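You operate a simulated robot arm through the tools that you are given. There is no shell and no other tool. Be economical: measure what you need, move in short steps, check, and stop when the job is done.

The job below is to be done with a simulated robot arm. You get a single attempt, and the scene is never put back.

JOB
Brush the slate clean, set the pointer to the ticket's grade and shut the pocket board.
Fine: put the brush back, and drop the red catch once the board is shut. Set down upright: blue hand brush. What is to be rubbed or washed off counts as gone when no trace of it is left.

The check looks at the end state, three seconds after you hand in, the way a careful person would. Anything else that was tipped, shoved, dropped, spilled or broken makes it a failure.

ROBOT AND FRAMES
A 7-joint arm with a two-finger parallel gripper, fixed in place. Base frame: the origin is at the foot of the arm, x ahead of it, y to its left, z up. Readings come in m, degrees, newtons and seconds.
With the tool pointing down near the work surface it reaches from about 0.22 to 0.74 m from the base axis. Its first joint turns from -166.0 to 166.0 degrees. Payload 1.57 kg.
The TCP is the grasp point between the finger pads, 0.03 m short of the fingertips. In the tool frame z runs along the fingers and y along their closing line. Largest opening 0.11 m; finger width 0.024, thickness 0.012; the body of the gripper, 0.048 by 0.112 m, starts 0.078 m behind the TCP.
Orientation is told as [roll, pitch, yaw] about the base's x, y, z axes, in that order, counted from this pose: with the fingers straight down and closing along the base's y, the tool's x points along the base's -x, its y along +y and its z along -z.

CONTROLS
- The arm moves only by the tool step_arm. Its argument "steps" is a list of rows, each a list of 3 entries, a list of its own where there are three numbers: the gripper command, from -1 (shut) to 1 (fully open), values between in proportion, then the shift along the tool's x, y, z in m, then the turn, a rotation vector about the tool's x, y, z in degrees. In form: [[claw, [x, y, z], [wx, wy, wz]], ...]. A call has 1 to 8 rows; each row is the pose to reach, as a shift and turn from the pose commanded when the call began, along the tool's axes at that moment. A row lasts 0.2 s, in which the tool goes at most 0.05 m and 8.6 degrees; a call with a longer step from one row to the next is refused whole, and so is a gripper value outside its range. Where a pose cannot be reached the arm comes as near as it can. A force on the tool above 50 N (or 10 N above the force at the start of the call, whichever is more), or a blocked arm, ends the call early, and 0.2 s more pass. Each finger travels about 0.045 m/s and halts on what it meets, pressing with about 39 N; the grip force reading is that of the motor and also rises with nothing between the fingers. The clock runs only during rows and for 0.2 s after the last one: add rows that repeat a pose to give the fingers time. The reply holds the time, the measured pose of the TCP, the force on the tool along the base axes, the opening and the grip force, in the units named above and with some noise, with the torque about the TCP (base axes, N m) and any sound that the robot's microphone picked up.
- Cameras (640 x 400 px; columns grow to the right, rows downward): "scene" is fixed at [0.4016, 0.6503, 1.4566]; the picture's right is [-0.96, 0.28, 0.00], its down [0.09, 0.32, -0.94] and it looks along [-0.27, -0.90, -0.34] (base axes); focal length 318 px, centre (320, 200). "wrist" rides on the gripper at [0.07, 0.016, -0.141] in the tool frame; the picture's right is [-0.23, 0.97, 0.00], its down [-0.86, -0.20, -0.48] and it looks along [-0.47, -0.11, 0.88] (tool axes); focal length 222 px, centre (320, 200). There is no depth. A picture from a camera that has moved, and an enlarged one, comes with that camera's place and axes in the base frame and with its lens.
- get_image(camera): a new picture of that camera. The clock stands still meanwhile.
- lift_body(by): slides the trunk up (or, below 0, down) by that many m; the arm rides with it, the base frame stays. It gives what a move gives, with no picture.
- enlarge(camera, box): a new picture of the part [left, top, right, bottom] of that camera's present view, enlarged. The clock stands still meanwhile.
- hand_in(): hands the job in; it is judged then, once.

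Go step by step. Nothing tells you positions but the pictures and the camera data: compare them with the known pose of the tool, close in by small moves and look again before you grip or let go. The budget is 120 turns and 76 pictures, counting those below and the enlarged ones. Unless the task says otherwise, let go and move clear before handing in, and close with one line.

The tools are called after "Request:" as a command line: name --argument value ..., lists and objects as JSON in quotes. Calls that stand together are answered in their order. step_arm: Moves the arm, as the interface text tells. Its arguments: {"type":"object","properties":{"steps":{"type":"array","items":{"type":"array"}}},"required":["steps"]} The other tools are called the same way: lift_body (by) slides the trunk up or down; get_image (camera) takes a picture; enlarge (camera, box) takes an enlarged picture of a part of a camera's view; hand_in () hands the job in.

At the start:

```text
clock: 0.0
ee_pos: [0.1263, -0.3081, 1.3285]
orientation: [0.0, -0.1, 0.0]
ft_force: [1.2, -0.2, 0.1]
ft_torque: [0.05, 0.01, -0.01]
finger_gap: 0.1103
grip_force: 0.0
trunk travel left (down, up): [-0.525, 0.065]
```

scene: 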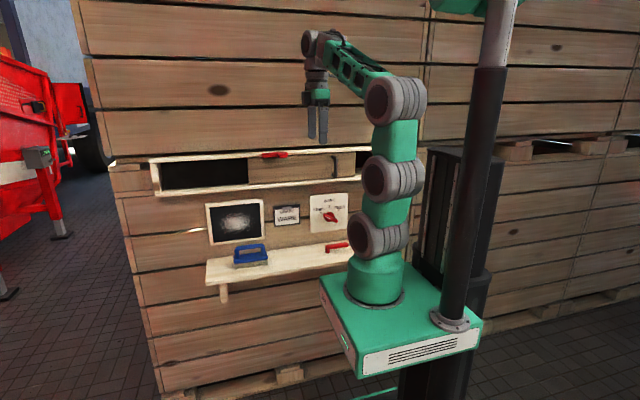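
wrist: 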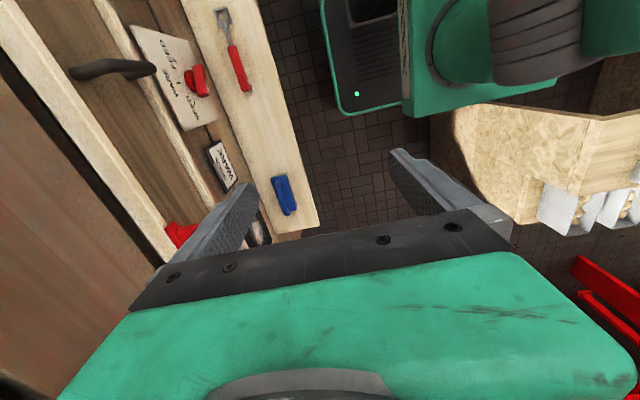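

I see a wall of crates with a slate, a ticket, a dial with a red pointer, a shelf with a brush, and a sliding pocket board with a red catch. I'll look closer first.

Request:
enlarge --camera "scene" --box '[140, 135, 380, 305]'

Request:
enlarge --camera "scene" --box '[260, 185, 360, 255]'

Request:
enlarge --camera "wrist" --box '[50, 0, 320, 250]'

```text
2.35 times, centred on (260, 220) of scene
camera zoom: at [0.4016, 0.6503, 1.4566], right [-0.96, 0.28, 0.0], down [0.09, 0.32, -0.94], along [-0.27, -0.9, -0.34], focal length 749 px, centre (461, 153)
```

zoom: 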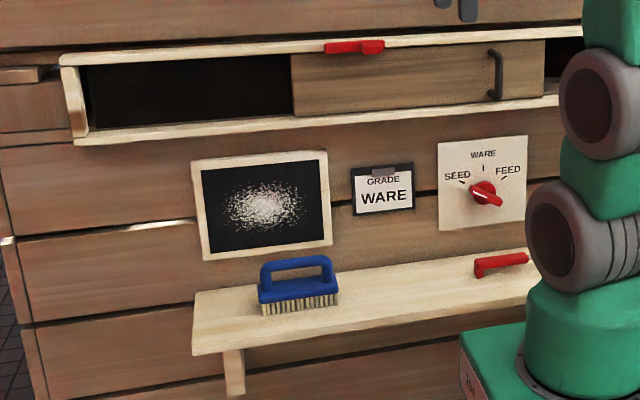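

```text
5.71 times, centred on (310, 220) of scene
camera zoom: at [0.4016, 0.6503, 1.4566], right [-0.96, 0.28, 0.0], down [0.09, 0.32, -0.94], along [-0.27, -0.9, -0.34], focal length 1820 px, centre (377, 86)
```

zoom: 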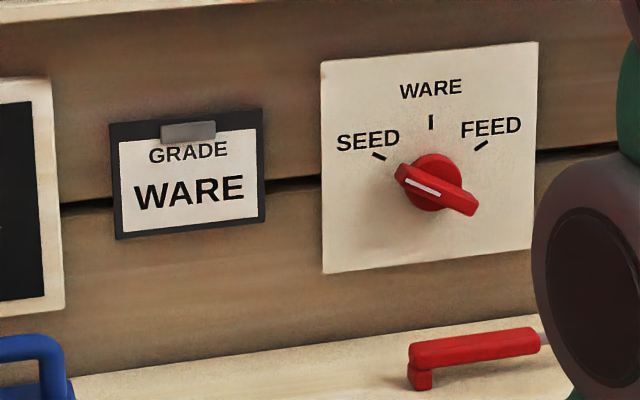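

```text
1.60 times, centred on (185, 125) of wrist
camera zoom: at [0.0569, -0.2925, 1.4685], right [0.23, 0.97, 0.0], down [0.86, -0.2, 0.48], along [0.47, -0.11, -0.88], focal length 355 px, centre (536, 320)
```

zoom: 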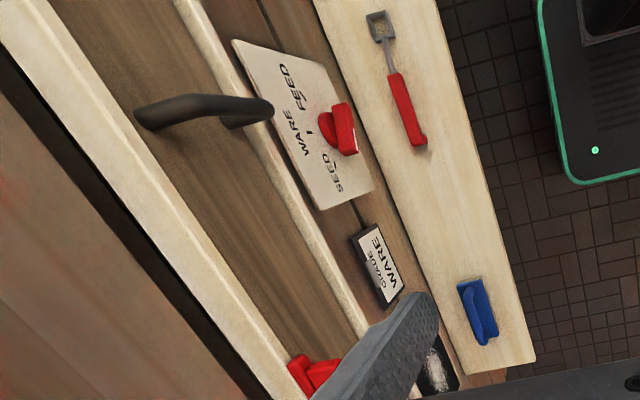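

The ticket says WARE, so the pointer must go straight up. The brush is near (0.34, -0.47, 0.86), the knob near (0, -0.56, 0.92), and the wall near y=-0.58. Next I turn the tool to face the wall for a better view.

Request:
step_arm --steps '[[1, [0, 0.01, 0], [8, 0, 0]], [1, [0, 0.02, 0], [16, 0, 0]], [1, [0, 0.03, 0], [24, 0, 0]], [1, [0, 0.04, 0], [32, 0, 0]], [1, [0, 0.05, 0], [40, 0, 0]], [1, [0, 0.05, 0], [48, 0, 0]], [1, [0, 0.05, 0], [56, 0, 0]], [1, [0, 0.05, 0], [64, 0, 0]]]'

```text
clock: 1.8
ee_pos: [0.1153, -0.2803, 1.4507]
orientation: [-63.7, 0.0, 0.1]
ft_force: [-0.4, 0.4, 0.6]
ft_torque: [0.0, 0.03, 0.02]
finger_gap: 0.1099
grip_force: 0.0
out of reach, approached as far as the arm can: row 6, 7, 8
trunk travel left (down, up): [-0.525, 0.065]
```

The arm is too high for that pose; I lower the tool before turning it the rest of the way.

Request:
step_arm --steps '[[1, [0, 0.04, 0.02], [0, 0, 0]], [1, [0, 0.08, 0.04], [0, 0, 0]], [1, [0, 0.12, 0.06], [0, 0, 0]], [1, [0, 0.16, 0.08], [0, 0, 0]], [1, [0, 0.2, 0.1], [0, 0, 0]], [1, [0, 0.24, 0.12], [0, 0, 0]], [1, [0, 0.28, 0.14], [0, 0, 0]]]'

```text
clock: 3.6
ee_pos: [0.1388, -0.277, 1.4161]
orientation: [-72.9, 28.6, -2.3]
ft_force: [-1.0, -0.5, 0.0]
ft_torque: [0.03, -0.01, 0.14]
finger_gap: 0.1097
grip_force: 0.0
out of reach, approached as far as the arm can: row 1, 2, 3, 4, 5, 6, 7
trunk travel left (down, up): [-0.525, 0.065]
stopped in row 7: the arm was blocked; the commanded pose is now the measured one
```

The arm got blocked in an odd posture; I look at it.

Request:
get_image --camera "scene"

```text
70 pictures are left
```

scene: 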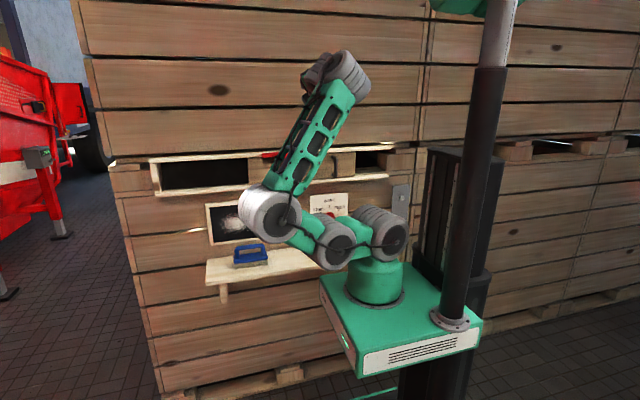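

The elbow dropped because the wrist was too far back. I reverse the turn toward tool-down to regain the starting posture.

Request:
step_arm --steps '[[1, [0, 0, 0], [-7.1, -2.6, 1.6]], [1, [0, 0, 0], [-14.2, -5.2, 3.2]], [1, [0, 0, 0], [-21.2, -7.8, 4.9]], [1, [0, 0, 0], [-28.3, -10.4, 6.5]], [1, [0, 0, 0], [-35.4, -13, 8.1]], [1, [0, 0, 0], [-42.5, -15.6, 9.7]], [1, [0, 0, 0], [-49.6, -18.2, 11.3]], [1, [0, 0, 0], [-56.6, -20.8, 13]]]'

Request:
get_image --camera "scene"

```text
clock: 5.4
ee_pos: [0.1413, -0.2765, 1.4155]
orientation: [-14.2, 5.8, 2.7]
ft_force: [-0.1, 0.9, 0.5]
ft_torque: [-0.07, 0.0, -0.02]
finger_gap: 0.1098
grip_force: 0.0
out of reach, approached as far as the arm can: row 1, 2, 3, 4
trunk travel left (down, up): [-0.525, 0.065]
```

```text
69 pictures are left
```

scene: 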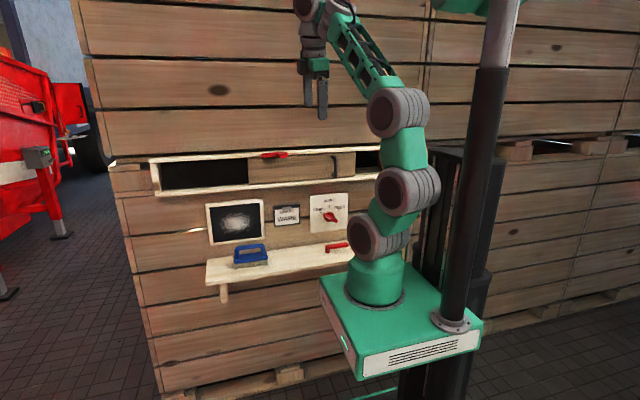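

Posture recovered. I lower the trunk so the wall work comes at shoulder height, and finish levelling the tool.

Request:
step_arm --steps '[[1, [0, 0, 0], [-7.1, -2.6, 1.6]], [1, [0, 0, 0], [-14.2, -5.2, 3.2]]]'

Request:
lift_body --by -0.25

Request:
get_image --camera "scene"

```text
clock: 6.0
ee_pos: [0.142, -0.2769, 1.3811]
orientation: [-0.1, 0.2, 0.0]
ft_force: [0.5, 1.3, -0.3]
ft_torque: [-0.12, -0.02, 0.01]
finger_gap: 0.1101
grip_force: 0.1
out of reach, approached as far as the arm can: row 2
trunk travel left (down, up): [-0.525, 0.065]
```

```text
clock: 8.6
ee_pos: [0.1417, -0.279, 1.1305]
orientation: [-0.1, 0.3, 0.1]
ft_force: [-1.1, 0.3, 0.6]
ft_torque: [0.0, -0.01, 0.0]
finger_gap: 0.1099
grip_force: 0.0
trunk travel left (down, up): [-0.275, 0.315]
```

```text
68 pictures are left
```

scene: 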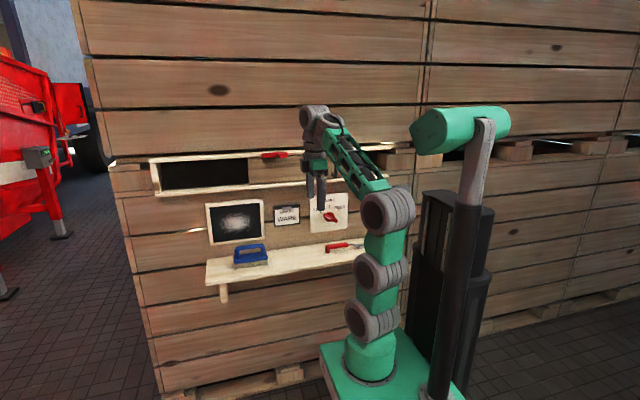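

Good posture with the tool above the work. I move toward the brush for a wrist view.

Request:
step_arm --steps '[[1, [-0.027, -0.035, 0.02], [0, 0, 0]], [1, [-0.054, -0.07, 0.04], [0, 0, 0]], [1, [-0.081, -0.105, 0.06], [0, 0, 0]], [1, [-0.108, -0.14, 0.08], [0, 0, 0]]]'

Request:
get_image --camera "wrist"

Request:
enlarge --camera "scene" --box '[200, 190, 330, 300]'

```text
clock: 9.6
ee_pos: [0.25, -0.4194, 1.0513]
orientation: [0.0, 0.1, 0.1]
ft_force: [-0.8, 0.1, 0.4]
ft_torque: [-0.01, 0.01, 0.04]
finger_gap: 0.11
grip_force: 0.1
trunk travel left (down, up): [-0.275, 0.315]
```

```text
67 pictures are left
camera wrist: at [0.1813, -0.4026, 1.1916], right [0.23, 0.97, 0.0], down [0.86, -0.2, 0.48], along [0.46, -0.11, -0.88], focal length 222 px, centre (320, 200)
```

wrist: 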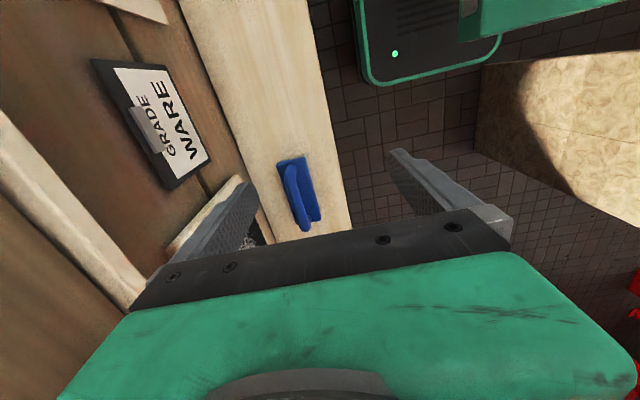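

```text
3.64 times, centred on (265, 245) of scene
camera zoom: at [0.4016, 0.6503, 1.4566], right [-0.96, 0.28, 0.0], down [0.09, 0.32, -0.94], along [-0.27, -0.9, -0.34], focal length 1158 px, centre (520, 36)
```

zoom: 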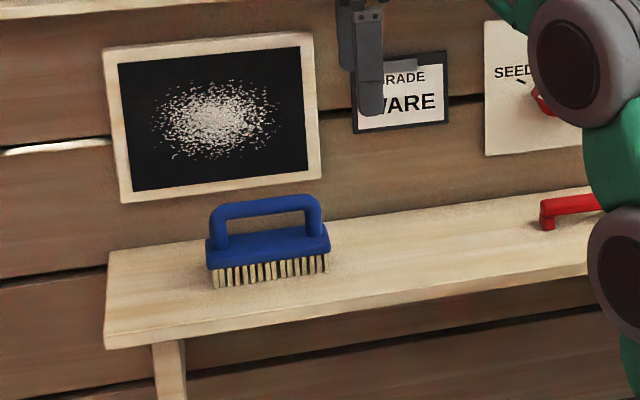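

I enlarge the brush from the wrist camera.

Request:
enlarge --camera "wrist" --box '[240, 130, 368, 240]'

```text
3.64 times, centred on (304, 185) of wrist
camera zoom: at [0.1813, -0.4026, 1.1916], right [0.23, 0.97, 0.0], down [0.86, -0.2, 0.48], along [0.46, -0.11, -0.88], focal length 808 px, centre (378, 254)
```

zoom: 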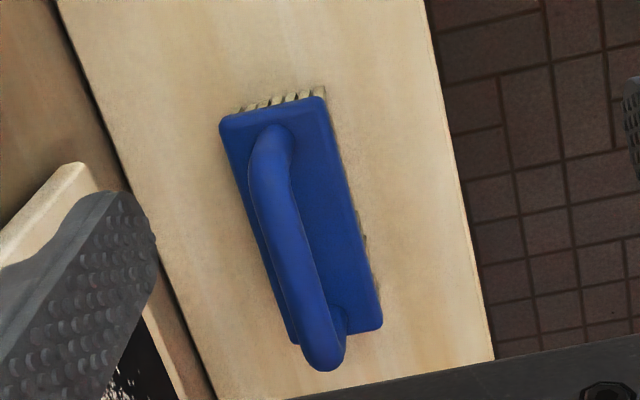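

The handle bar runs along x at about (0.35, -0.482, 0.867), and the block top is near z=0.832. I move above it with the fingers partly closed and check.

Request:
step_arm --steps '[[0.1, [-0.034, -0.021, 0.02], [0, 0, 0]], [0.1, [-0.067, -0.042, 0.04], [0, 0, 0]], [0.1, [-0.1, -0.062, 0.06], [0, 0, 0]], [0.1, [-0.1, -0.062, 0.1], [0, 0, 0]], [0.1, [-0.1, -0.062, 0.125], [0, 0, 0]]]'

Request:
enlarge --camera "scene" --box '[200, 190, 330, 300]'

Request:
get_image --camera "wrist"

```text
clock: 10.8
ee_pos: [0.3495, -0.482, 0.9233]
orientation: [-0.1, 0.2, 0.1]
ft_force: [-0.4, 0.5, -0.4]
ft_torque: [-0.04, 0.02, -0.01]
finger_gap: 0.0606
grip_force: 0.0
trunk travel left (down, up): [-0.275, 0.315]
```

```text
3.64 times, centred on (265, 245) of scene
camera zoom: at [0.4016, 0.6503, 1.4566], right [-0.96, 0.28, 0.0], down [0.09, 0.32, -0.94], along [-0.27, -0.9, -0.34], focal length 1158 px, centre (520, 36)
```

zoom: 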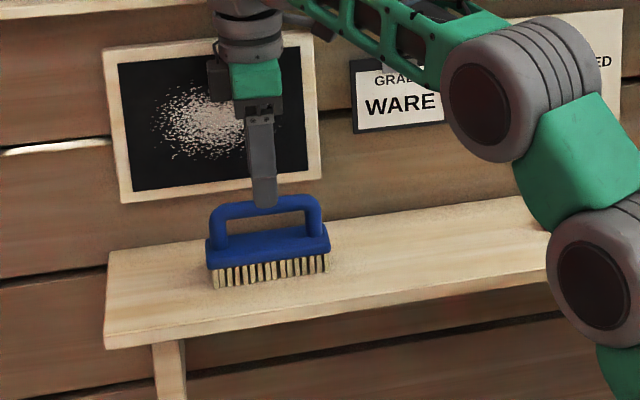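

```text
63 pictures are left
camera wrist: at [0.2808, -0.4655, 1.0648], right [0.22, 0.97, 0.0], down [0.86, -0.2, 0.48], along [0.46, -0.11, -0.88], focal length 222 px, centre (320, 200)
```

wrist: 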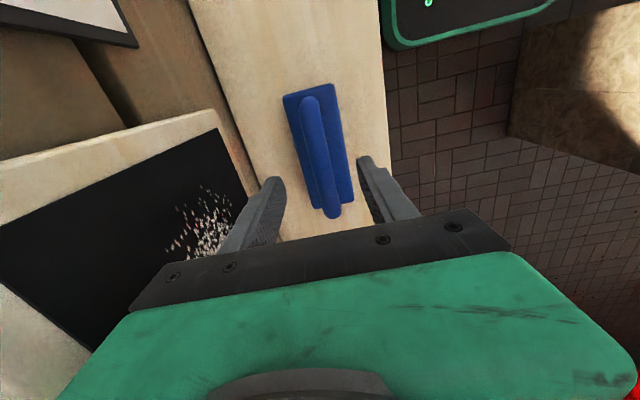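

The fingers straddle the handle centrally. I descend and grip.

Request:
step_arm --steps '[[0.1, [0, 0.001, 0.025], [0, 0, 0]], [0.1, [0, 0.001, 0.051], [0, 0, 0]], [-1, [0, 0.001, 0.051], [0, 0, 0]], [-1, [0, 0.001, 0.051], [0, 0, 0]], [-1, [0, 0.001, 0.051], [0, 0, 0]], [-1, [0, 0.001, 0.051], [0, 0, 0]]]'

Request:
enlarge --camera "scene" --box '[200, 190, 330, 300]'

```text
clock: 12.2
ee_pos: [0.3498, -0.4798, 0.8748]
orientation: [-0.1, 0.2, 0.1]
ft_force: [-0.3, 0.9, 0.7]
ft_torque: [0.02, -0.02, 0.0]
finger_gap: 0.0173
grip_force: 26.2
trunk travel left (down, up): [-0.275, 0.315]
```

```text
3.64 times, centred on (265, 245) of scene
camera zoom: at [0.4016, 0.6503, 1.4566], right [-0.96, 0.28, 0.0], down [0.09, 0.32, -0.94], along [-0.27, -0.9, -0.34], focal length 1158 px, centre (520, 36)
```

zoom: 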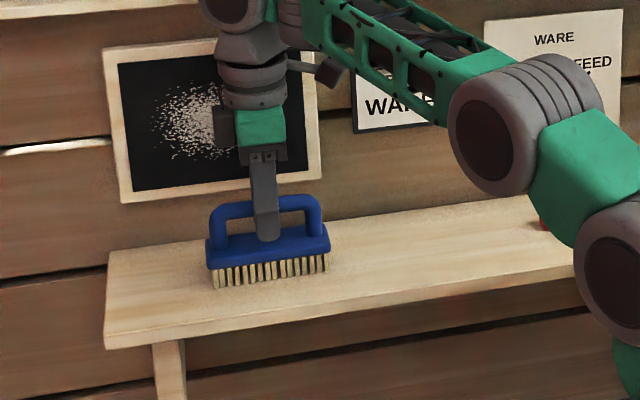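

The handle is held (gap 17 mm). I lift straight up, then move back from the wall.

Request:
step_arm --steps '[[-1, [0, 0, -0.03], [0, 0, 0]], [-1, [0, 0, -0.07], [0, 0, 0]], [-1, [0, 0.04, -0.09], [0, 0, 0]], [-1, [0, 0.08, -0.1], [0, 0, 0]], [-1, [0, 0.08, -0.1], [8.4, 0, 0]], [-1, [0, 0.08, -0.1], [16.8, 0, 0]], [-1, [0, 0.08, -0.1], [25.2, 0, 0]], [-1, [0, 0.08, -0.1], [33.6, 0, 0]]]'

Request:
get_image --camera "scene"

```text
clock: 14.0
ee_pos: [0.3597, -0.3864, 1.0365]
orientation: [-31.9, 1.0, -0.4]
ft_force: [-0.4, -0.7, 0.0]
ft_torque: [-0.02, -0.04, 0.04]
finger_gap: 0.0
grip_force: 21.3
out of reach, approached as far as the arm can: row 5, 7, 8
trunk travel left (down, up): [-0.275, 0.315]
```

```text
61 pictures are left
```

scene: 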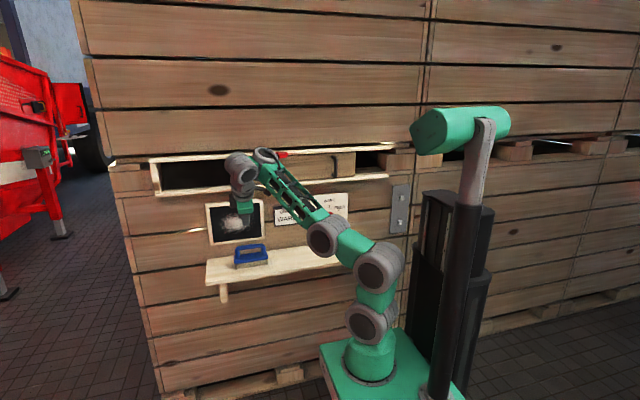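

The handle slipped out of the fingers; the brush appears still standing on the shelf. The forearm is also too low for this turn, so I return to tool-down, raise the trunk and check the brush.

Request:
step_arm --steps '[[-1, [0, 0, 0], [-8, 0, 0]], [0.1, [0, 0, 0], [-16, 0, 0]], [0.1, [0, 0, 0], [-24, 0, 0]], [0.1, [0, 0, 0], [-32, -1, 0]]]'

Request:
lift_body --by 0.18

Request:
enlarge --camera "scene" --box '[200, 190, 330, 300]'

Request:
get_image --camera "wrist"

```text
clock: 15.0
ee_pos: [0.3607, -0.3871, 1.0361]
orientation: [-1.6, -0.6, 0.6]
ft_force: [0.6, -0.1, -0.4]
ft_torque: [0.05, -0.03, -0.03]
finger_gap: 0.0606
grip_force: 0.1
trunk travel left (down, up): [-0.275, 0.315]
```

```text
clock: 17.0
ee_pos: [0.3603, -0.3869, 1.2158]
orientation: [-1.8, -0.6, 0.4]
ft_force: [-0.2, -0.1, -0.5]
ft_torque: [0.01, 0.0, 0.01]
finger_gap: 0.0605
grip_force: 0.0
trunk travel left (down, up): [-0.455, 0.135]
```

```text
3.64 times, centred on (265, 245) of scene
camera zoom: at [0.4016, 0.6503, 1.4566], right [-0.96, 0.28, 0.0], down [0.09, 0.32, -0.94], along [-0.27, -0.9, -0.34], focal length 1158 px, centre (520, 36)
```

zoom: 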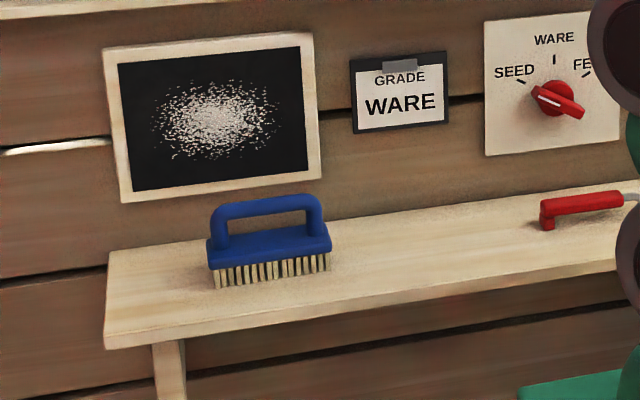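

```text
59 pictures are left
camera wrist: at [0.2888, -0.3666, 1.3548], right [0.22, 0.98, -0.03], down [0.85, -0.18, 0.49], along [0.48, -0.13, -0.87], focal length 222 px, centre (320, 200)
```

wrist: 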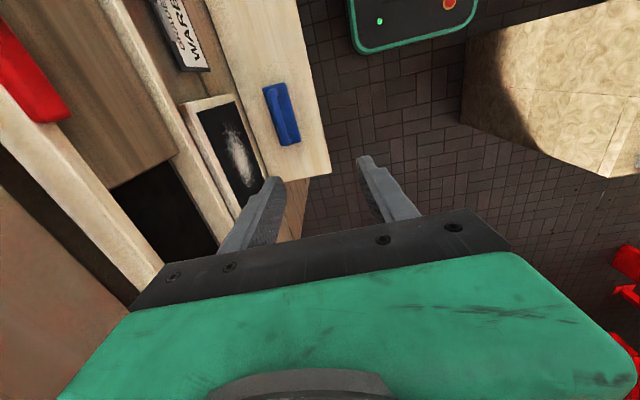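

The brush is standing where it was. I go back down above it, level, and then a little lower than before.

Request:
step_arm --steps '[[0.1, [0.0, 0, 0.045], [-1.8, 0.6, 0.4]], [0.1, [0, 0, 0.09], [-1.8, 0.6, 0.4]], [0.1, [0.003, -0.01, 0.135], [-1.8, 0.6, 0.4]], [0.1, [0.006, -0.03, 0.175], [-1.8, 0.6, 0.4]], [0.1, [0.01, -0.05, 0.215], [-1.8, 0.6, 0.4]], [0.1, [0.013, -0.07, 0.255], [-1.8, 0.6, 0.4]], [0.1, [0.013, -0.084, 0.291], [-1.8, 0.6, 0.4]]]'

Request:
get_image --camera "scene"

```text
clock: 18.6
ee_pos: [0.3495, -0.4819, 0.9258]
orientation: [0.1, -0.1, 0.0]
ft_force: [0.9, 0.0, 0.2]
ft_torque: [0.01, -0.02, -0.03]
finger_gap: 0.0607
grip_force: 0.1
trunk travel left (down, up): [-0.455, 0.135]
```

```text
58 pictures are left
```

scene: 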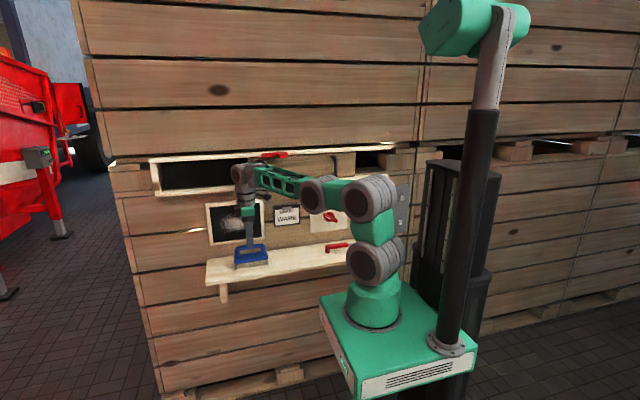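

Now I descend slowly to about z=0.865 and grip, then lift gently 2 cm to test.

Request:
step_arm --steps '[[0.1, [0, 0.001, 0.03], [0, 0, 0]], [0.1, [0, 0.001, 0.05], [0, 0, 0]], [0.1, [0, 0.001, 0.06], [0, 0, 0]], [-1, [0, 0.001, 0.06], [0, 0, 0]], [-1, [0, 0.001, 0.06], [0, 0, 0]], [-1, [0, 0.001, 0.06], [0, 0, 0]], [-1, [0, 0.001, 0.06], [0, 0, 0]], [-1, [0, 0.001, 0.06], [0, 0, 0]]]'

Request:
step_arm --steps '[[-1, [0, 0, -0.003], [0, 0, 0]], [-1, [0, 0, -0.008], [0, 0, 0]], [-1, [0, 0, -0.015], [0, 0, 0]], [-1, [0, 0, -0.02], [0, 0, 0]]]'

Request:
enlarge --camera "scene" --box '[220, 200, 290, 280]'

```text
clock: 20.4
ee_pos: [0.3511, -0.4791, 0.866]
orientation: [0.2, -0.1, 0.1]
ft_force: [0.5, 1.0, 0.8]
ft_torque: [0.04, 0.01, -0.05]
finger_gap: 0.0171
grip_force: 31.9
trunk travel left (down, up): [-0.455, 0.135]
```

```text
clock: 21.4
ee_pos: [0.3521, -0.4782, 0.8865]
orientation: [0.2, -0.1, 0.1]
ft_force: [-0.6, 0.8, -1.5]
ft_torque: [0.0, -0.04, 0.02]
finger_gap: 0.0167
grip_force: 32.0
trunk travel left (down, up): [-0.455, 0.135]
```

```text
5.00 times, centred on (255, 240) of scene
camera zoom: at [0.4016, 0.6503, 1.4566], right [-0.96, 0.28, 0.0], down [0.09, 0.32, -0.94], along [-0.27, -0.9, -0.34], focal length 1592 px, centre (645, 0)
```

zoom: 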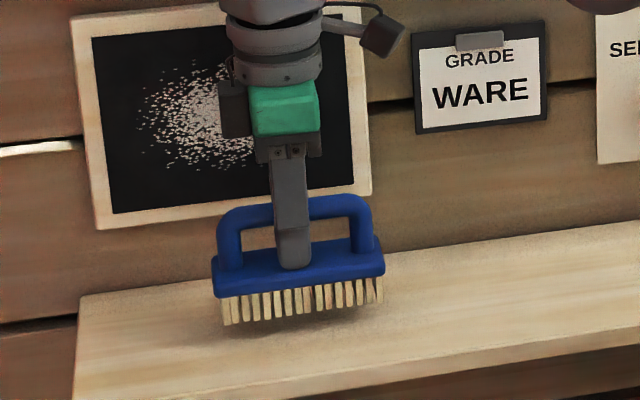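

The brush is lifted and stays in the grip. I back off from the wall and start the turn, moving gently.

Request:
step_arm --steps '[[-1, [0, 0, -0.015], [0, 0, 0]], [-1, [0, 0, -0.035], [0, 0, 0]], [-1, [0, 0.02, -0.055], [0, 0, 0]], [-1, [0, 0.045, -0.065], [0, 0, 0]], [-1, [0, 0.07, -0.065], [0, 0, 0]], [-1, [0, 0.08, -0.065], [7, 0, 0]], [-1, [0, 0.08, -0.065], [14, 0, 0]], [-1, [0, 0.08, -0.065], [21, 0, 0]]]'

```text
clock: 23.2
ee_pos: [0.3523, -0.3983, 0.9533]
orientation: [-21.2, -0.2, 0.0]
ft_force: [0.0, 0.0, -1.4]
ft_torque: [0.01, -0.02, 0.0]
finger_gap: 0.0169
grip_force: 32.1
trunk travel left (down, up): [-0.455, 0.135]
```

Still held and within reach. I continue the turn.

Request:
step_arm --steps '[[-1, [0, 0, 0], [7, 0, 0]], [-1, [0, 0, 0], [14, 0, 0]], [-1, [0, 0, 0], [21, 0, 0]], [-1, [0, 0, 0], [28, 0, 0]], [-1, [0, 0, 0], [35, 0, 0]]]'

Request:
get_image --camera "scene"

```text
clock: 24.4
ee_pos: [0.3519, -0.3983, 0.9531]
orientation: [-56.2, -0.1, 0.1]
ft_force: [0.4, -0.1, -0.4]
ft_torque: [0.03, -0.03, -0.02]
finger_gap: 0.0168
grip_force: 32.5
trunk travel left (down, up): [-0.455, 0.135]
```

```text
56 pictures are left
```

scene: 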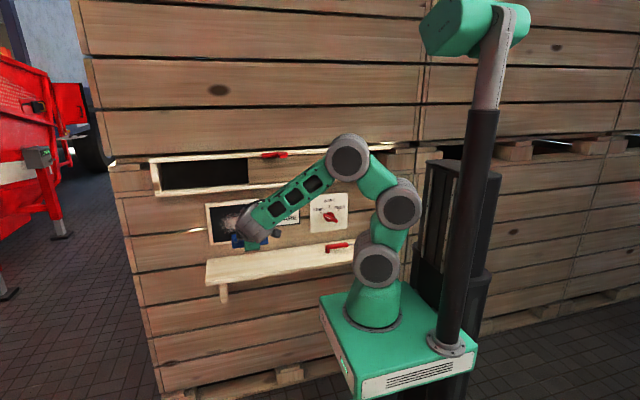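

Good posture. I finish the turn to horizontal.

Request:
step_arm --steps '[[-1, [0, 0, 0], [7, 0, 0]], [-1, [0, 0, 0], [14, 0, 0]], [-1, [0, 0, 0], [21, 0, 0]], [-1, [0, 0, 0], [28, 0, 0]], [-1, [0, 0, 0], [34, 0, 0]]]'

Request:
get_image --camera "wrist"

Request:
get_image --camera "scene"

```text
clock: 25.6
ee_pos: [0.3507, -0.3971, 0.9533]
orientation: [-90.0, -0.1, 0.0]
ft_force: [0.3, 0.1, -0.5]
ft_torque: [0.04, -0.02, 0.01]
finger_gap: 0.0168
grip_force: 32.1
trunk travel left (down, up): [-0.455, 0.135]
```

```text
55 pictures are left
camera wrist: at [0.2808, -0.2565, 0.9362], right [0.23, 0.0, -0.97], down [0.85, 0.48, 0.2], along [0.47, -0.88, 0.11], focal length 222 px, centre (320, 200)
```

wrist: 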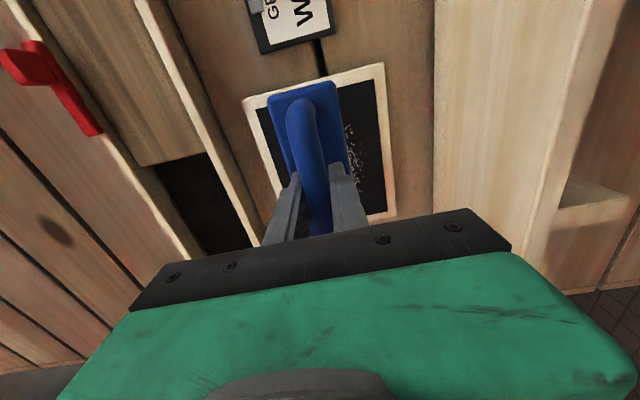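

```text
54 pictures are left
```

scene: 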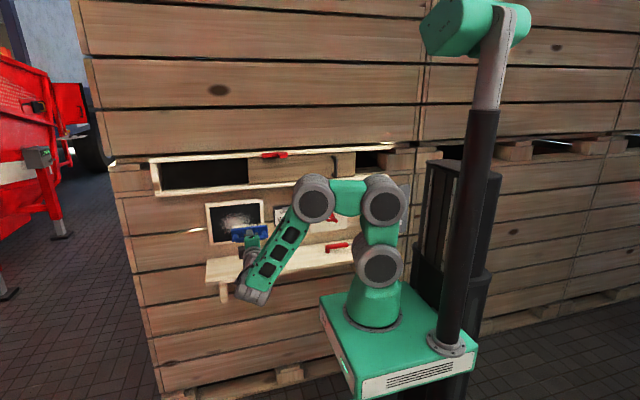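

The brush faces the slate. The chalk covers about x 0.32–0.465 and z 0.885–0.985. I approach the right part of it first, then look for contact in small steps.

Request:
step_arm --steps '[[-1, [-0.007, 0.006, 0.03], [0, 0, 0]], [-1, [-0.0143, 0.0133, 0.06], [0, 0, 0]], [-1, [-0.0143, 0.0133, 0.078], [0, 0, 0]]]'

Request:
step_arm --steps '[[-1, [0, 0, 0.005], [0, 0, 0]], [-1, [0, 0, 0.01], [0, 0, 0]], [-1, [0, 0, 0.014], [0, 0, 0]]]'

Request:
step_arm --steps '[[-1, [0, 0, 0.003], [0, 0, 0]], [-1, [0, 0, 0.006], [0, 0, 0]]]'

Request:
get_image --camera "wrist"

Request:
enlarge --camera "scene" --box '[195, 185, 295, 265]'

```text
clock: 26.4
ee_pos: [0.3641, -0.4768, 0.9394]
orientation: [-89.9, 0.0, 0.0]
ft_force: [0.2, 0.7, -0.9]
ft_torque: [0.04, 0.08, -0.01]
finger_gap: 0.0167
grip_force: 31.5
trunk travel left (down, up): [-0.455, 0.135]
```

```text
clock: 27.2
ee_pos: [0.365, -0.4887, 0.9385]
orientation: [-89.8, 0.0, 0.1]
ft_force: [-3.5, 9.8, -2.3]
ft_torque: [-0.07, 0.06, 0.3]
finger_gap: 0.017
grip_force: 31.9
trunk travel left (down, up): [-0.455, 0.135]
```

```text
clock: 27.8
ee_pos: [0.3657, -0.4901, 0.9381]
orientation: [-90.0, 0.3, 0.0]
ft_force: [1.6, 44.5, 6.0]
ft_torque: [-0.33, -0.22, -0.02]
finger_gap: 0.0168
grip_force: 32.2
trunk travel left (down, up): [-0.455, 0.135]
stopped in row 2: the force on the tool passed its limit at 52 N (the readings are from after the stop); the commanded pose is now the measured one
```

```text
53 pictures are left
camera wrist: at [0.2957, -0.3495, 0.9211], right [0.22, 0.0, -0.97], down [0.85, 0.48, 0.2], along [0.47, -0.88, 0.11], focal length 222 px, centre (320, 200)
```

wrist: 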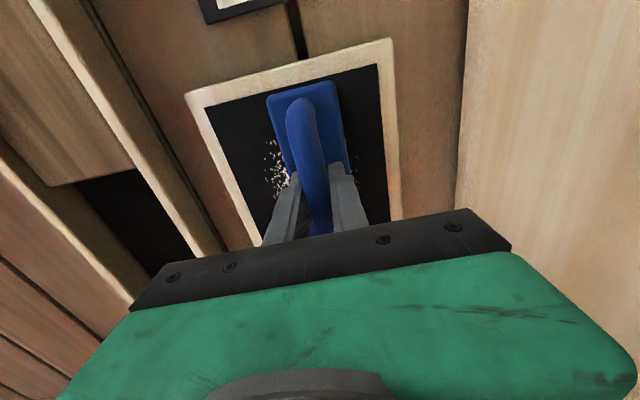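

```text
5.00 times, centred on (245, 225) of scene
camera zoom: at [0.4016, 0.6503, 1.4566], right [-0.96, 0.28, 0.0], down [0.09, 0.32, -0.94], along [-0.27, -0.9, -0.34], focal length 1592 px, centre (695, 75)
```

zoom: 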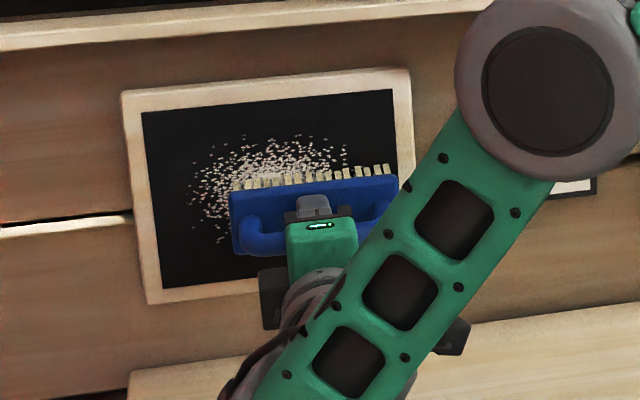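

Contact is at TCP y≈-0.489, with a stiff surface. I back off 1 mm and sweep up and down.

Request:
step_arm --steps '[[-1, [0, 0, -0.001], [0, 0, 0]], [-1, [0, -0.02, -0.001], [0, 0, 0]], [-1, [0, -0.04, -0.001], [0, 0, 0]], [-1, [0, -0.02, -0.001], [0, 0, 0]], [-1, [0, 0, -0.001], [0, 0, 0]], [-1, [0, 0.02, -0.001], [0, 0, 0]], [-1, [0, 0.04, -0.001], [0, 0, 0]], [-1, [0, 0.04, -0.001], [0, 0, 0]]]'

Request:
enlarge --camera "scene" --box '[195, 185, 295, 265]'

```text
clock: 28.4
ee_pos: [0.3647, -0.4899, 0.9423]
orientation: [-88.9, 0.9, 0.2]
ft_force: [13.1, 37.4, -2.7]
ft_torque: [-0.74, -0.01, 0.15]
finger_gap: 0.0168
grip_force: 31.5
trunk travel left (down, up): [-0.455, 0.135]
stopped in row 2: the force on the tool passed its limit at 61 N (the readings are from after the stop); the commanded pose is now the measured one
```

```text
5.00 times, centred on (245, 225) of scene
camera zoom: at [0.4016, 0.6503, 1.4566], right [-0.96, 0.28, 0.0], down [0.09, 0.32, -0.94], along [-0.27, -0.9, -0.34], focal length 1592 px, centre (695, 75)
```

zoom: 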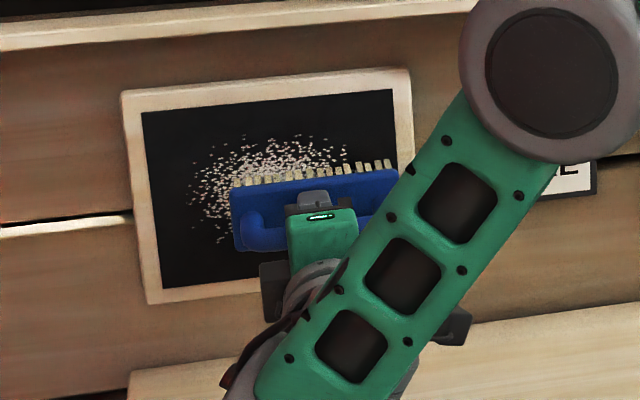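

Still pressing too hard. I back off 4 mm, correct the small tilt and read the force.

Request:
step_arm --steps '[[-1, [0, 0, -0.004], [1.1, 0.2, 0.9]], [-1, [0, 0, -0.004], [1.1, 0.2, 0.9]]]'

Request:
step_arm --steps '[[-1, [0, 0, 0.0015], [0, 0, 0]], [-1, [0, 0, 0.0015], [0, 0, 0]]]'

```text
clock: 29.0
ee_pos: [0.3609, -0.4907, 0.9409]
orientation: [-89.9, -0.1, -0.5]
ft_force: [1.6, 10.4, -3.3]
ft_torque: [0.14, 0.08, 0.78]
finger_gap: 0.0167
grip_force: 31.8
trunk travel left (down, up): [-0.455, 0.135]
```

```text
clock: 29.6
ee_pos: [0.3605, -0.4907, 0.9416]
orientation: [-90.0, -0.2, -0.4]
ft_force: [-1.9, 15.9, -4.6]
ft_torque: [0.05, 0.12, -0.45]
finger_gap: 0.0171
grip_force: 31.6
trunk travel left (down, up): [-0.455, 0.135]
```

Now about 16 N. I sweep slowly.

Request:
step_arm --steps '[[-1, [-0.004, -0.008, -0.0005], [0, 0, 0]], [-1, [-0.004, -0.016, -0.0005], [0, 0, 0]], [-1, [-0.004, -0.024, -0.0005], [0, 0, 0]], [-1, [-0.004, -0.032, -0.0005], [0, 0, 0]], [-1, [-0.004, -0.038, -0.0005], [0, 0, 0]], [-1, [-0.004, -0.028, -0.0005], [0, 0, 0]], [-1, [-0.004, -0.016, -0.0005], [0, 0, 0]], [-1, [-0.004, -0.004, -0.0005], [0, 0, 0]]]'

Request:
enlarge --camera "scene" --box '[195, 185, 295, 265]'

```text
clock: 31.4
ee_pos: [0.3645, -0.4919, 0.9475]
orientation: [-90.0, -0.1, -0.4]
ft_force: [1.0, 6.4, 0.8]
ft_torque: [-0.16, -0.03, 0.38]
finger_gap: 0.0169
grip_force: 32.6
trunk travel left (down, up): [-0.455, 0.135]
```

```text
5.00 times, centred on (245, 225) of scene
camera zoom: at [0.4016, 0.6503, 1.4566], right [-0.96, 0.28, 0.0], down [0.09, 0.32, -0.94], along [-0.27, -0.9, -0.34], focal length 1592 px, centre (695, 75)
```

zoom: 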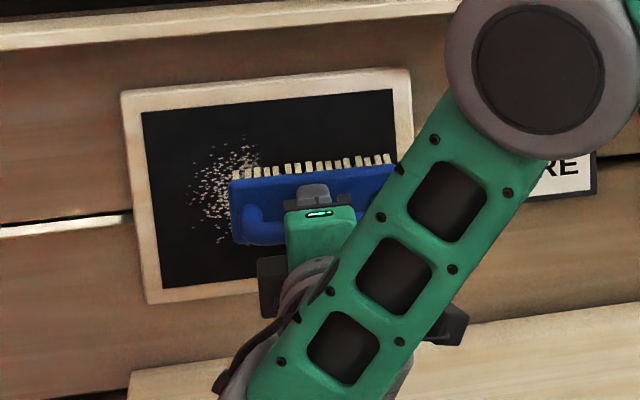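

The chalk is coming off well. I continue downward here, then shift to the left part.

Request:
step_arm --steps '[[-1, [0, 0.01, 0.001], [0, 0, 0]], [-1, [0, 0.02, 0.001], [0, 0, 0]], [-1, [0, 0.03, 0.001], [0, 0, 0]], [-1, [0, 0.04, 0.001], [0, 0, 0]], [-1, [0, 0.049, 0.001], [0, 0, 0]], [-1, [0, 0.049, 0.0005], [0, 0, 0]], [-1, [-0.008, 0.048, 0.0005], [0, 0, 0]], [-1, [-0.016, 0.048, 0.0005], [0, 0, 0]]]'

Request:
step_arm --steps '[[-1, [-0.01, 0, 0], [0, 0, 0]], [-1, [-0.02, 0, 0], [0, 0, 0]], [-1, [-0.03, 0, 0], [0, 0, 0]], [-1, [-0.038, 0, 0], [0, 0, 0]], [-1, [-0.038, -0.01, 0], [0, 0, 0]], [-1, [-0.038, -0.02, 0], [0, 0, 0]], [-1, [-0.038, -0.03, 0], [0, 0, 0]], [-1, [-0.038, -0.04, 0], [0, 0, 0]]]'

Request:
enlarge --camera "scene" --box '[195, 185, 295, 265]'

```text
clock: 33.2
ee_pos: [0.3794, -0.4907, 0.8974]
orientation: [-89.9, 0.0, -0.3]
ft_force: [-9.5, 22.7, -4.4]
ft_torque: [0.17, 0.13, 0.46]
finger_gap: 0.0169
grip_force: 31.3
trunk travel left (down, up): [-0.455, 0.135]
```

```text
clock: 35.0
ee_pos: [0.4201, -0.4908, 0.9362]
orientation: [-90.0, -0.1, -0.3]
ft_force: [-0.7, 30.6, -13.0]
ft_torque: [0.23, 0.16, 0.82]
finger_gap: 0.0171
grip_force: 31.9
trunk travel left (down, up): [-0.455, 0.135]
```

```text
5.00 times, centred on (245, 225) of scene
camera zoom: at [0.4016, 0.6503, 1.4566], right [-0.96, 0.28, 0.0], down [0.09, 0.32, -0.94], along [-0.27, -0.9, -0.34], focal length 1592 px, centre (695, 75)
```

zoom: 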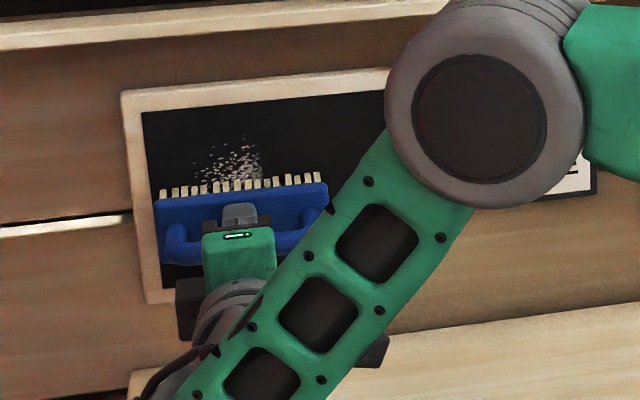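

Only the upper-left remains. I sweep on upward, then across to the right along the top.

Request:
step_arm --steps '[[-1, [0, -0.011, -0.002], [0, 0, 0]], [-1, [0, -0.022, -0.002], [0, 0, 0]], [-1, [0, -0.033, -0.002], [0, 0, 0]], [-1, [0, -0.043, -0.002], [0, 0, 0]], [-1, [0.015, -0.042, -0.002], [0, 0, 0]], [-1, [0.03, -0.042, -0.002], [0, 0, 0]], [-1, [0.045, -0.042, -0.002], [0, 0, 0]], [-1, [0.045, -0.03, -0.002], [0, 0, 0]]]'

Request:
step_arm --steps '[[-1, [0, 0, -0.01], [0, 0, 0]], [-1, [0, 0, -0.03], [0, 0, 0]], [-1, [0, 0, -0.06], [0, 0, 0]], [-1, [0, 0, -0.09], [0, 0, 0]]]'

Request:
enlarge --camera "scene" --box '[195, 185, 295, 265]'

Request:
enlarge --camera "wrist" --box '[200, 20, 440, 240]'

```text
clock: 36.8
ee_pos: [0.3731, -0.4911, 0.9695]
orientation: [-89.9, -0.2, -0.4]
ft_force: [-0.5, 4.3, -0.5]
ft_torque: [-0.14, -0.06, 0.2]
finger_gap: 0.0168
grip_force: 31.8
trunk travel left (down, up): [-0.455, 0.135]
```

```text
clock: 37.8
ee_pos: [0.3735, -0.4003, 0.9694]
orientation: [-89.9, -0.2, -0.4]
ft_force: [-0.7, -0.4, -0.8]
ft_torque: [0.03, -0.06, 0.04]
finger_gap: 0.0168
grip_force: 32.2
trunk travel left (down, up): [-0.455, 0.135]
```

```text
5.00 times, centred on (245, 225) of scene
camera zoom: at [0.4016, 0.6503, 1.4566], right [-0.96, 0.28, 0.0], down [0.09, 0.32, -0.94], along [-0.27, -0.9, -0.34], focal length 1592 px, centre (695, 75)
```

zoom: 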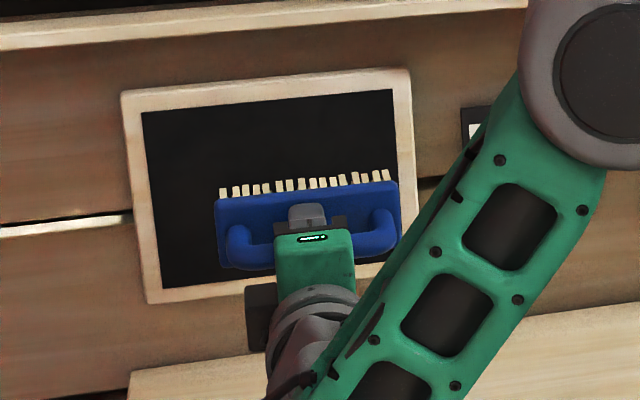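

```text
1.82 times, centred on (320, 130) of wrist
camera zoom: at [0.305, -0.2587, 0.9534], right [0.23, 0.0, -0.97], down [0.86, 0.47, 0.2], along [0.46, -0.88, 0.11], focal length 404 px, centre (320, 327)
```

zoom: 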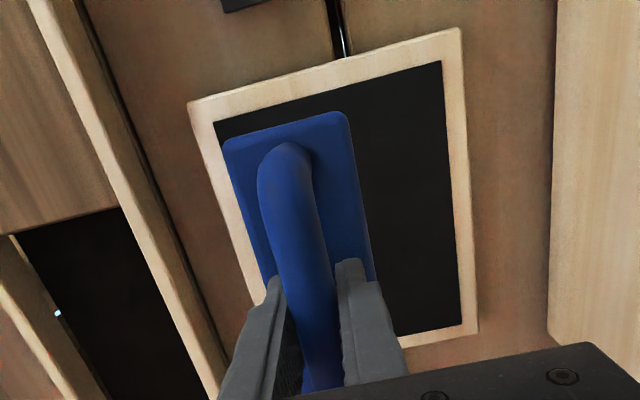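

The slate looks clean. I now turn the brush back to upright.

Request:
step_arm --steps '[[-1, [0.01, 0, 0], [-7, 0, 0]], [-1, [0.02, 0, 0], [-14, 0, 0]], [-1, [0.022, 0, 0], [-21, 0, 0]], [-1, [0.022, 0, 0], [-28, 0, 0]], [-1, [0.022, 0, 0], [-35, 0, 0]], [-1, [0.022, 0, 0], [-42, 0, 0]], [-1, [0.022, 0, 0], [-49, 0, 0]], [-1, [0.022, 0, 0], [-56, 0, 0]]]'

Request:
step_arm --steps '[[-1, [0, 0, 0], [-7, 0, 0]], [-1, [0, 0, 0], [-14, 0, 0]], [-1, [0, 0, 0], [-21, 0, 0]], [-1, [0, 0, 0], [-28, 0, 0]], [-1, [0, 0, 0], [-34, 0, 0]]]'

Request:
get_image --camera "scene"

Request:
get_image --camera "wrist"

```text
clock: 39.6
ee_pos: [0.3522, -0.3992, 0.9663]
orientation: [-33.7, -0.1, -0.3]
ft_force: [-0.8, -0.5, -1.2]
ft_torque: [0.05, 0.01, 0.03]
finger_gap: 0.0169
grip_force: 31.6
trunk travel left (down, up): [-0.455, 0.135]
```

```text
clock: 40.8
ee_pos: [0.3519, -0.4004, 0.967]
orientation: [0.2, -0.1, -0.4]
ft_force: [0.1, -0.3, -1.1]
ft_torque: [-0.04, -0.02, -0.04]
finger_gap: 0.017
grip_force: 32.2
trunk travel left (down, up): [-0.455, 0.135]
```

```text
46 pictures are left
```

scene: 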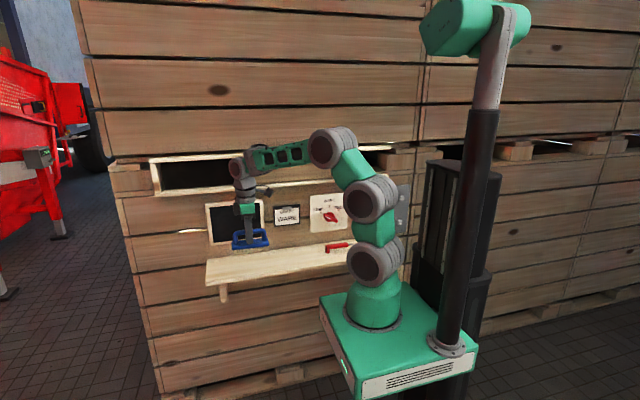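

```text
45 pictures are left
camera wrist: at [0.2829, -0.3846, 1.1076], right [0.23, 0.97, 0.0], down [0.85, -0.21, 0.48], along [0.47, -0.11, -0.88], focal length 222 px, centre (320, 200)
```

wrist: 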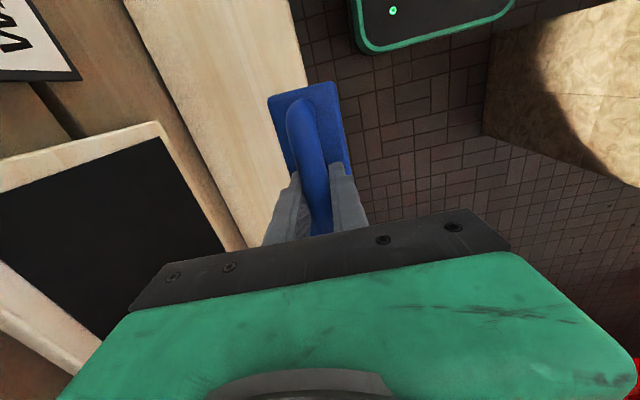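

Brush upright and slate clean so far. I move over the original place and lower until it touches the shelf.

Request:
step_arm --steps '[[-1, [0, -0.03, 0.01], [0, 0, 0.4]], [-1, [0, -0.06, 0.03], [0, 0, 0.4]], [-1, [0, -0.079, 0.06], [0, 0, 0.4]], [-1, [0, -0.079, 0.085], [0, 0, 0.4]], [-1, [0, -0.079, 0.096], [0, 0, 0.4]]]'

Request:
step_arm --steps '[[-1, [0, 0, 0.003], [0, 0, 0]], [-1, [0, 0, 0.005], [0, 0, 0]]]'

Request:
enlarge --camera "scene" --box '[195, 195, 295, 275]'

```text
clock: 42.0
ee_pos: [0.3536, -0.4798, 0.8702]
orientation: [0.1, -0.1, -0.7]
ft_force: [0.1, -0.5, -0.6]
ft_torque: [-0.01, -0.02, 0.02]
finger_gap: 0.017
grip_force: 32.3
trunk travel left (down, up): [-0.455, 0.135]
```

```text
clock: 42.6
ee_pos: [0.3537, -0.4796, 0.868]
orientation: [-0.1, -0.2, -0.8]
ft_force: [1.6, 2.5, 6.1]
ft_torque: [-0.02, 0.36, -0.08]
finger_gap: 0.017
grip_force: 32.1
trunk travel left (down, up): [-0.455, 0.135]
```

```text
5.00 times, centred on (245, 235) of scene
camera zoom: at [0.4016, 0.6503, 1.4566], right [-0.96, 0.28, 0.0], down [0.09, 0.32, -0.94], along [-0.27, -0.9, -0.34], focal length 1592 px, centre (695, 25)
```

zoom: 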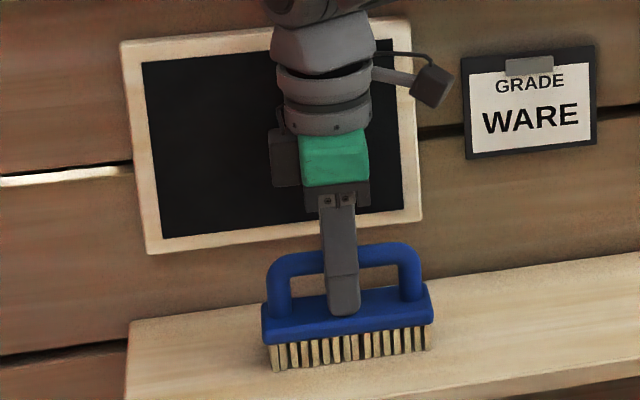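

The brush touches the shelf at its original place. I release and rise.

Request:
step_arm --steps '[[-0.4, [0, 0, 0], [0, 0, 0]], [0.1, [0, 0, 0], [0, 0, 0]], [0.1, [0, 0, 0], [0, 0, 0]], [0.1, [0, 0, -0.02], [0, 0, 0]], [0.1, [0, 0, -0.05], [0, 0, 0]], [0.1, [0, 0.02, -0.09], [0, 0, 0]], [0.1, [0, 0.06, -0.11], [0, 0, 0]], [0.1, [0, 0.1, -0.12], [0, 0, 0]]]'

Request:
enlarge --camera "scene" --box '[180, 180, 380, 300]'

Request:
get_image --camera "wrist"

```text
clock: 44.4
ee_pos: [0.353, -0.3775, 0.9897]
orientation: [0.1, -0.2, -0.8]
ft_force: [0.1, -1.0, -0.1]
ft_torque: [-0.01, -0.01, 0.0]
finger_gap: 0.0607
grip_force: 0.1
trunk travel left (down, up): [-0.455, 0.135]
```

```text
3.20 times, centred on (280, 240) of scene
camera zoom: at [0.4016, 0.6503, 1.4566], right [-0.96, 0.28, 0.0], down [0.09, 0.32, -0.94], along [-0.27, -0.9, -0.34], focal length 1019 px, centre (448, 72)
```

zoom: 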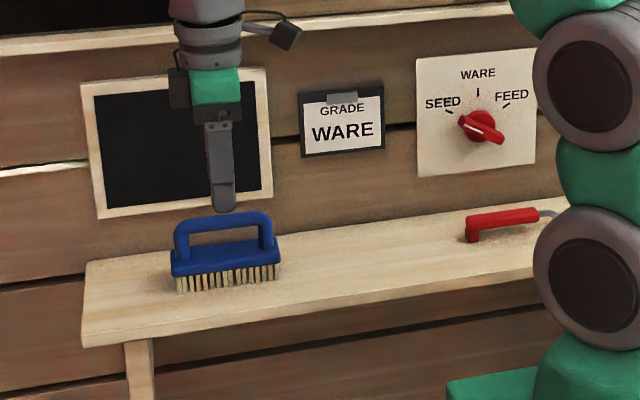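

```text
42 pictures are left
camera wrist: at [0.2836, -0.3606, 1.1301], right [0.24, 0.97, 0.0], down [0.85, -0.21, 0.48], along [0.47, -0.11, -0.88], focal length 222 px, centre (320, 200)
```

wrist: 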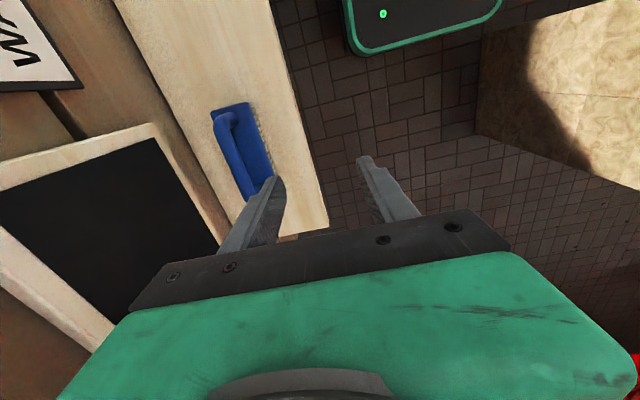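

Brush is set down upright at its place and the slate is clean. Next is the knob at about (0, -0.56, 0.92): turn it 60° clockwise from SEED to WARE. I turn the tool horizontal while moving right.

Request:
step_arm --steps '[[0, [0.02, 0, 0], [7, 0, -0.8]], [0, [0.04, 0, 0], [14, 0, -0.8]], [0, [0.06, 0, 0], [21, 0, -0.8]], [0, [0.08, 0, 0], [28, 0, -0.8]], [0, [0.1, 0, 0], [35, 0, -0.8]], [0, [0.12, 0, 0], [42, 0, -0.8]], [0, [0.14, 0, 0], [49, 0, -0.8]], [0, [0.15, 0, 0], [56, 0, -0.8]]]'

Request:
step_arm --steps '[[0, [0, 0, 0], [7, 0, 0]], [0, [0, 0, 0], [14, 0, 0]], [0, [0, 0, 0], [21, 0, 0]], [0, [0, 0, 0], [28, 0, 0]], [0, [0, 0, 0], [34, 0, 0]]]'

Request:
get_image --camera "scene"

```text
clock: 46.2
ee_pos: [0.2029, -0.377, 0.987]
orientation: [-56.1, 0.2, -0.2]
ft_force: [0.8, -0.7, 0.1]
ft_torque: [-0.03, 0.0, -0.02]
finger_gap: 0.0549
grip_force: 0.0
trunk travel left (down, up): [-0.455, 0.135]
```

```text
clock: 47.4
ee_pos: [0.2032, -0.3767, 0.9891]
orientation: [-90.1, 0.0, 0.0]
ft_force: [-0.2, 0.8, -0.3]
ft_torque: [0.03, 0.0, -0.02]
finger_gap: 0.0549
grip_force: 0.0
trunk travel left (down, up): [-0.455, 0.135]
```

```text
41 pictures are left
```

scene: 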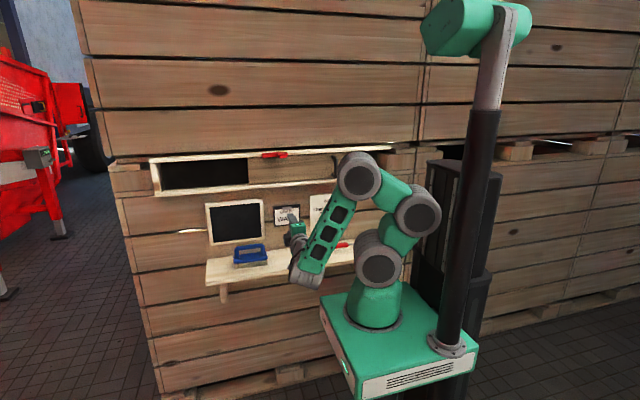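

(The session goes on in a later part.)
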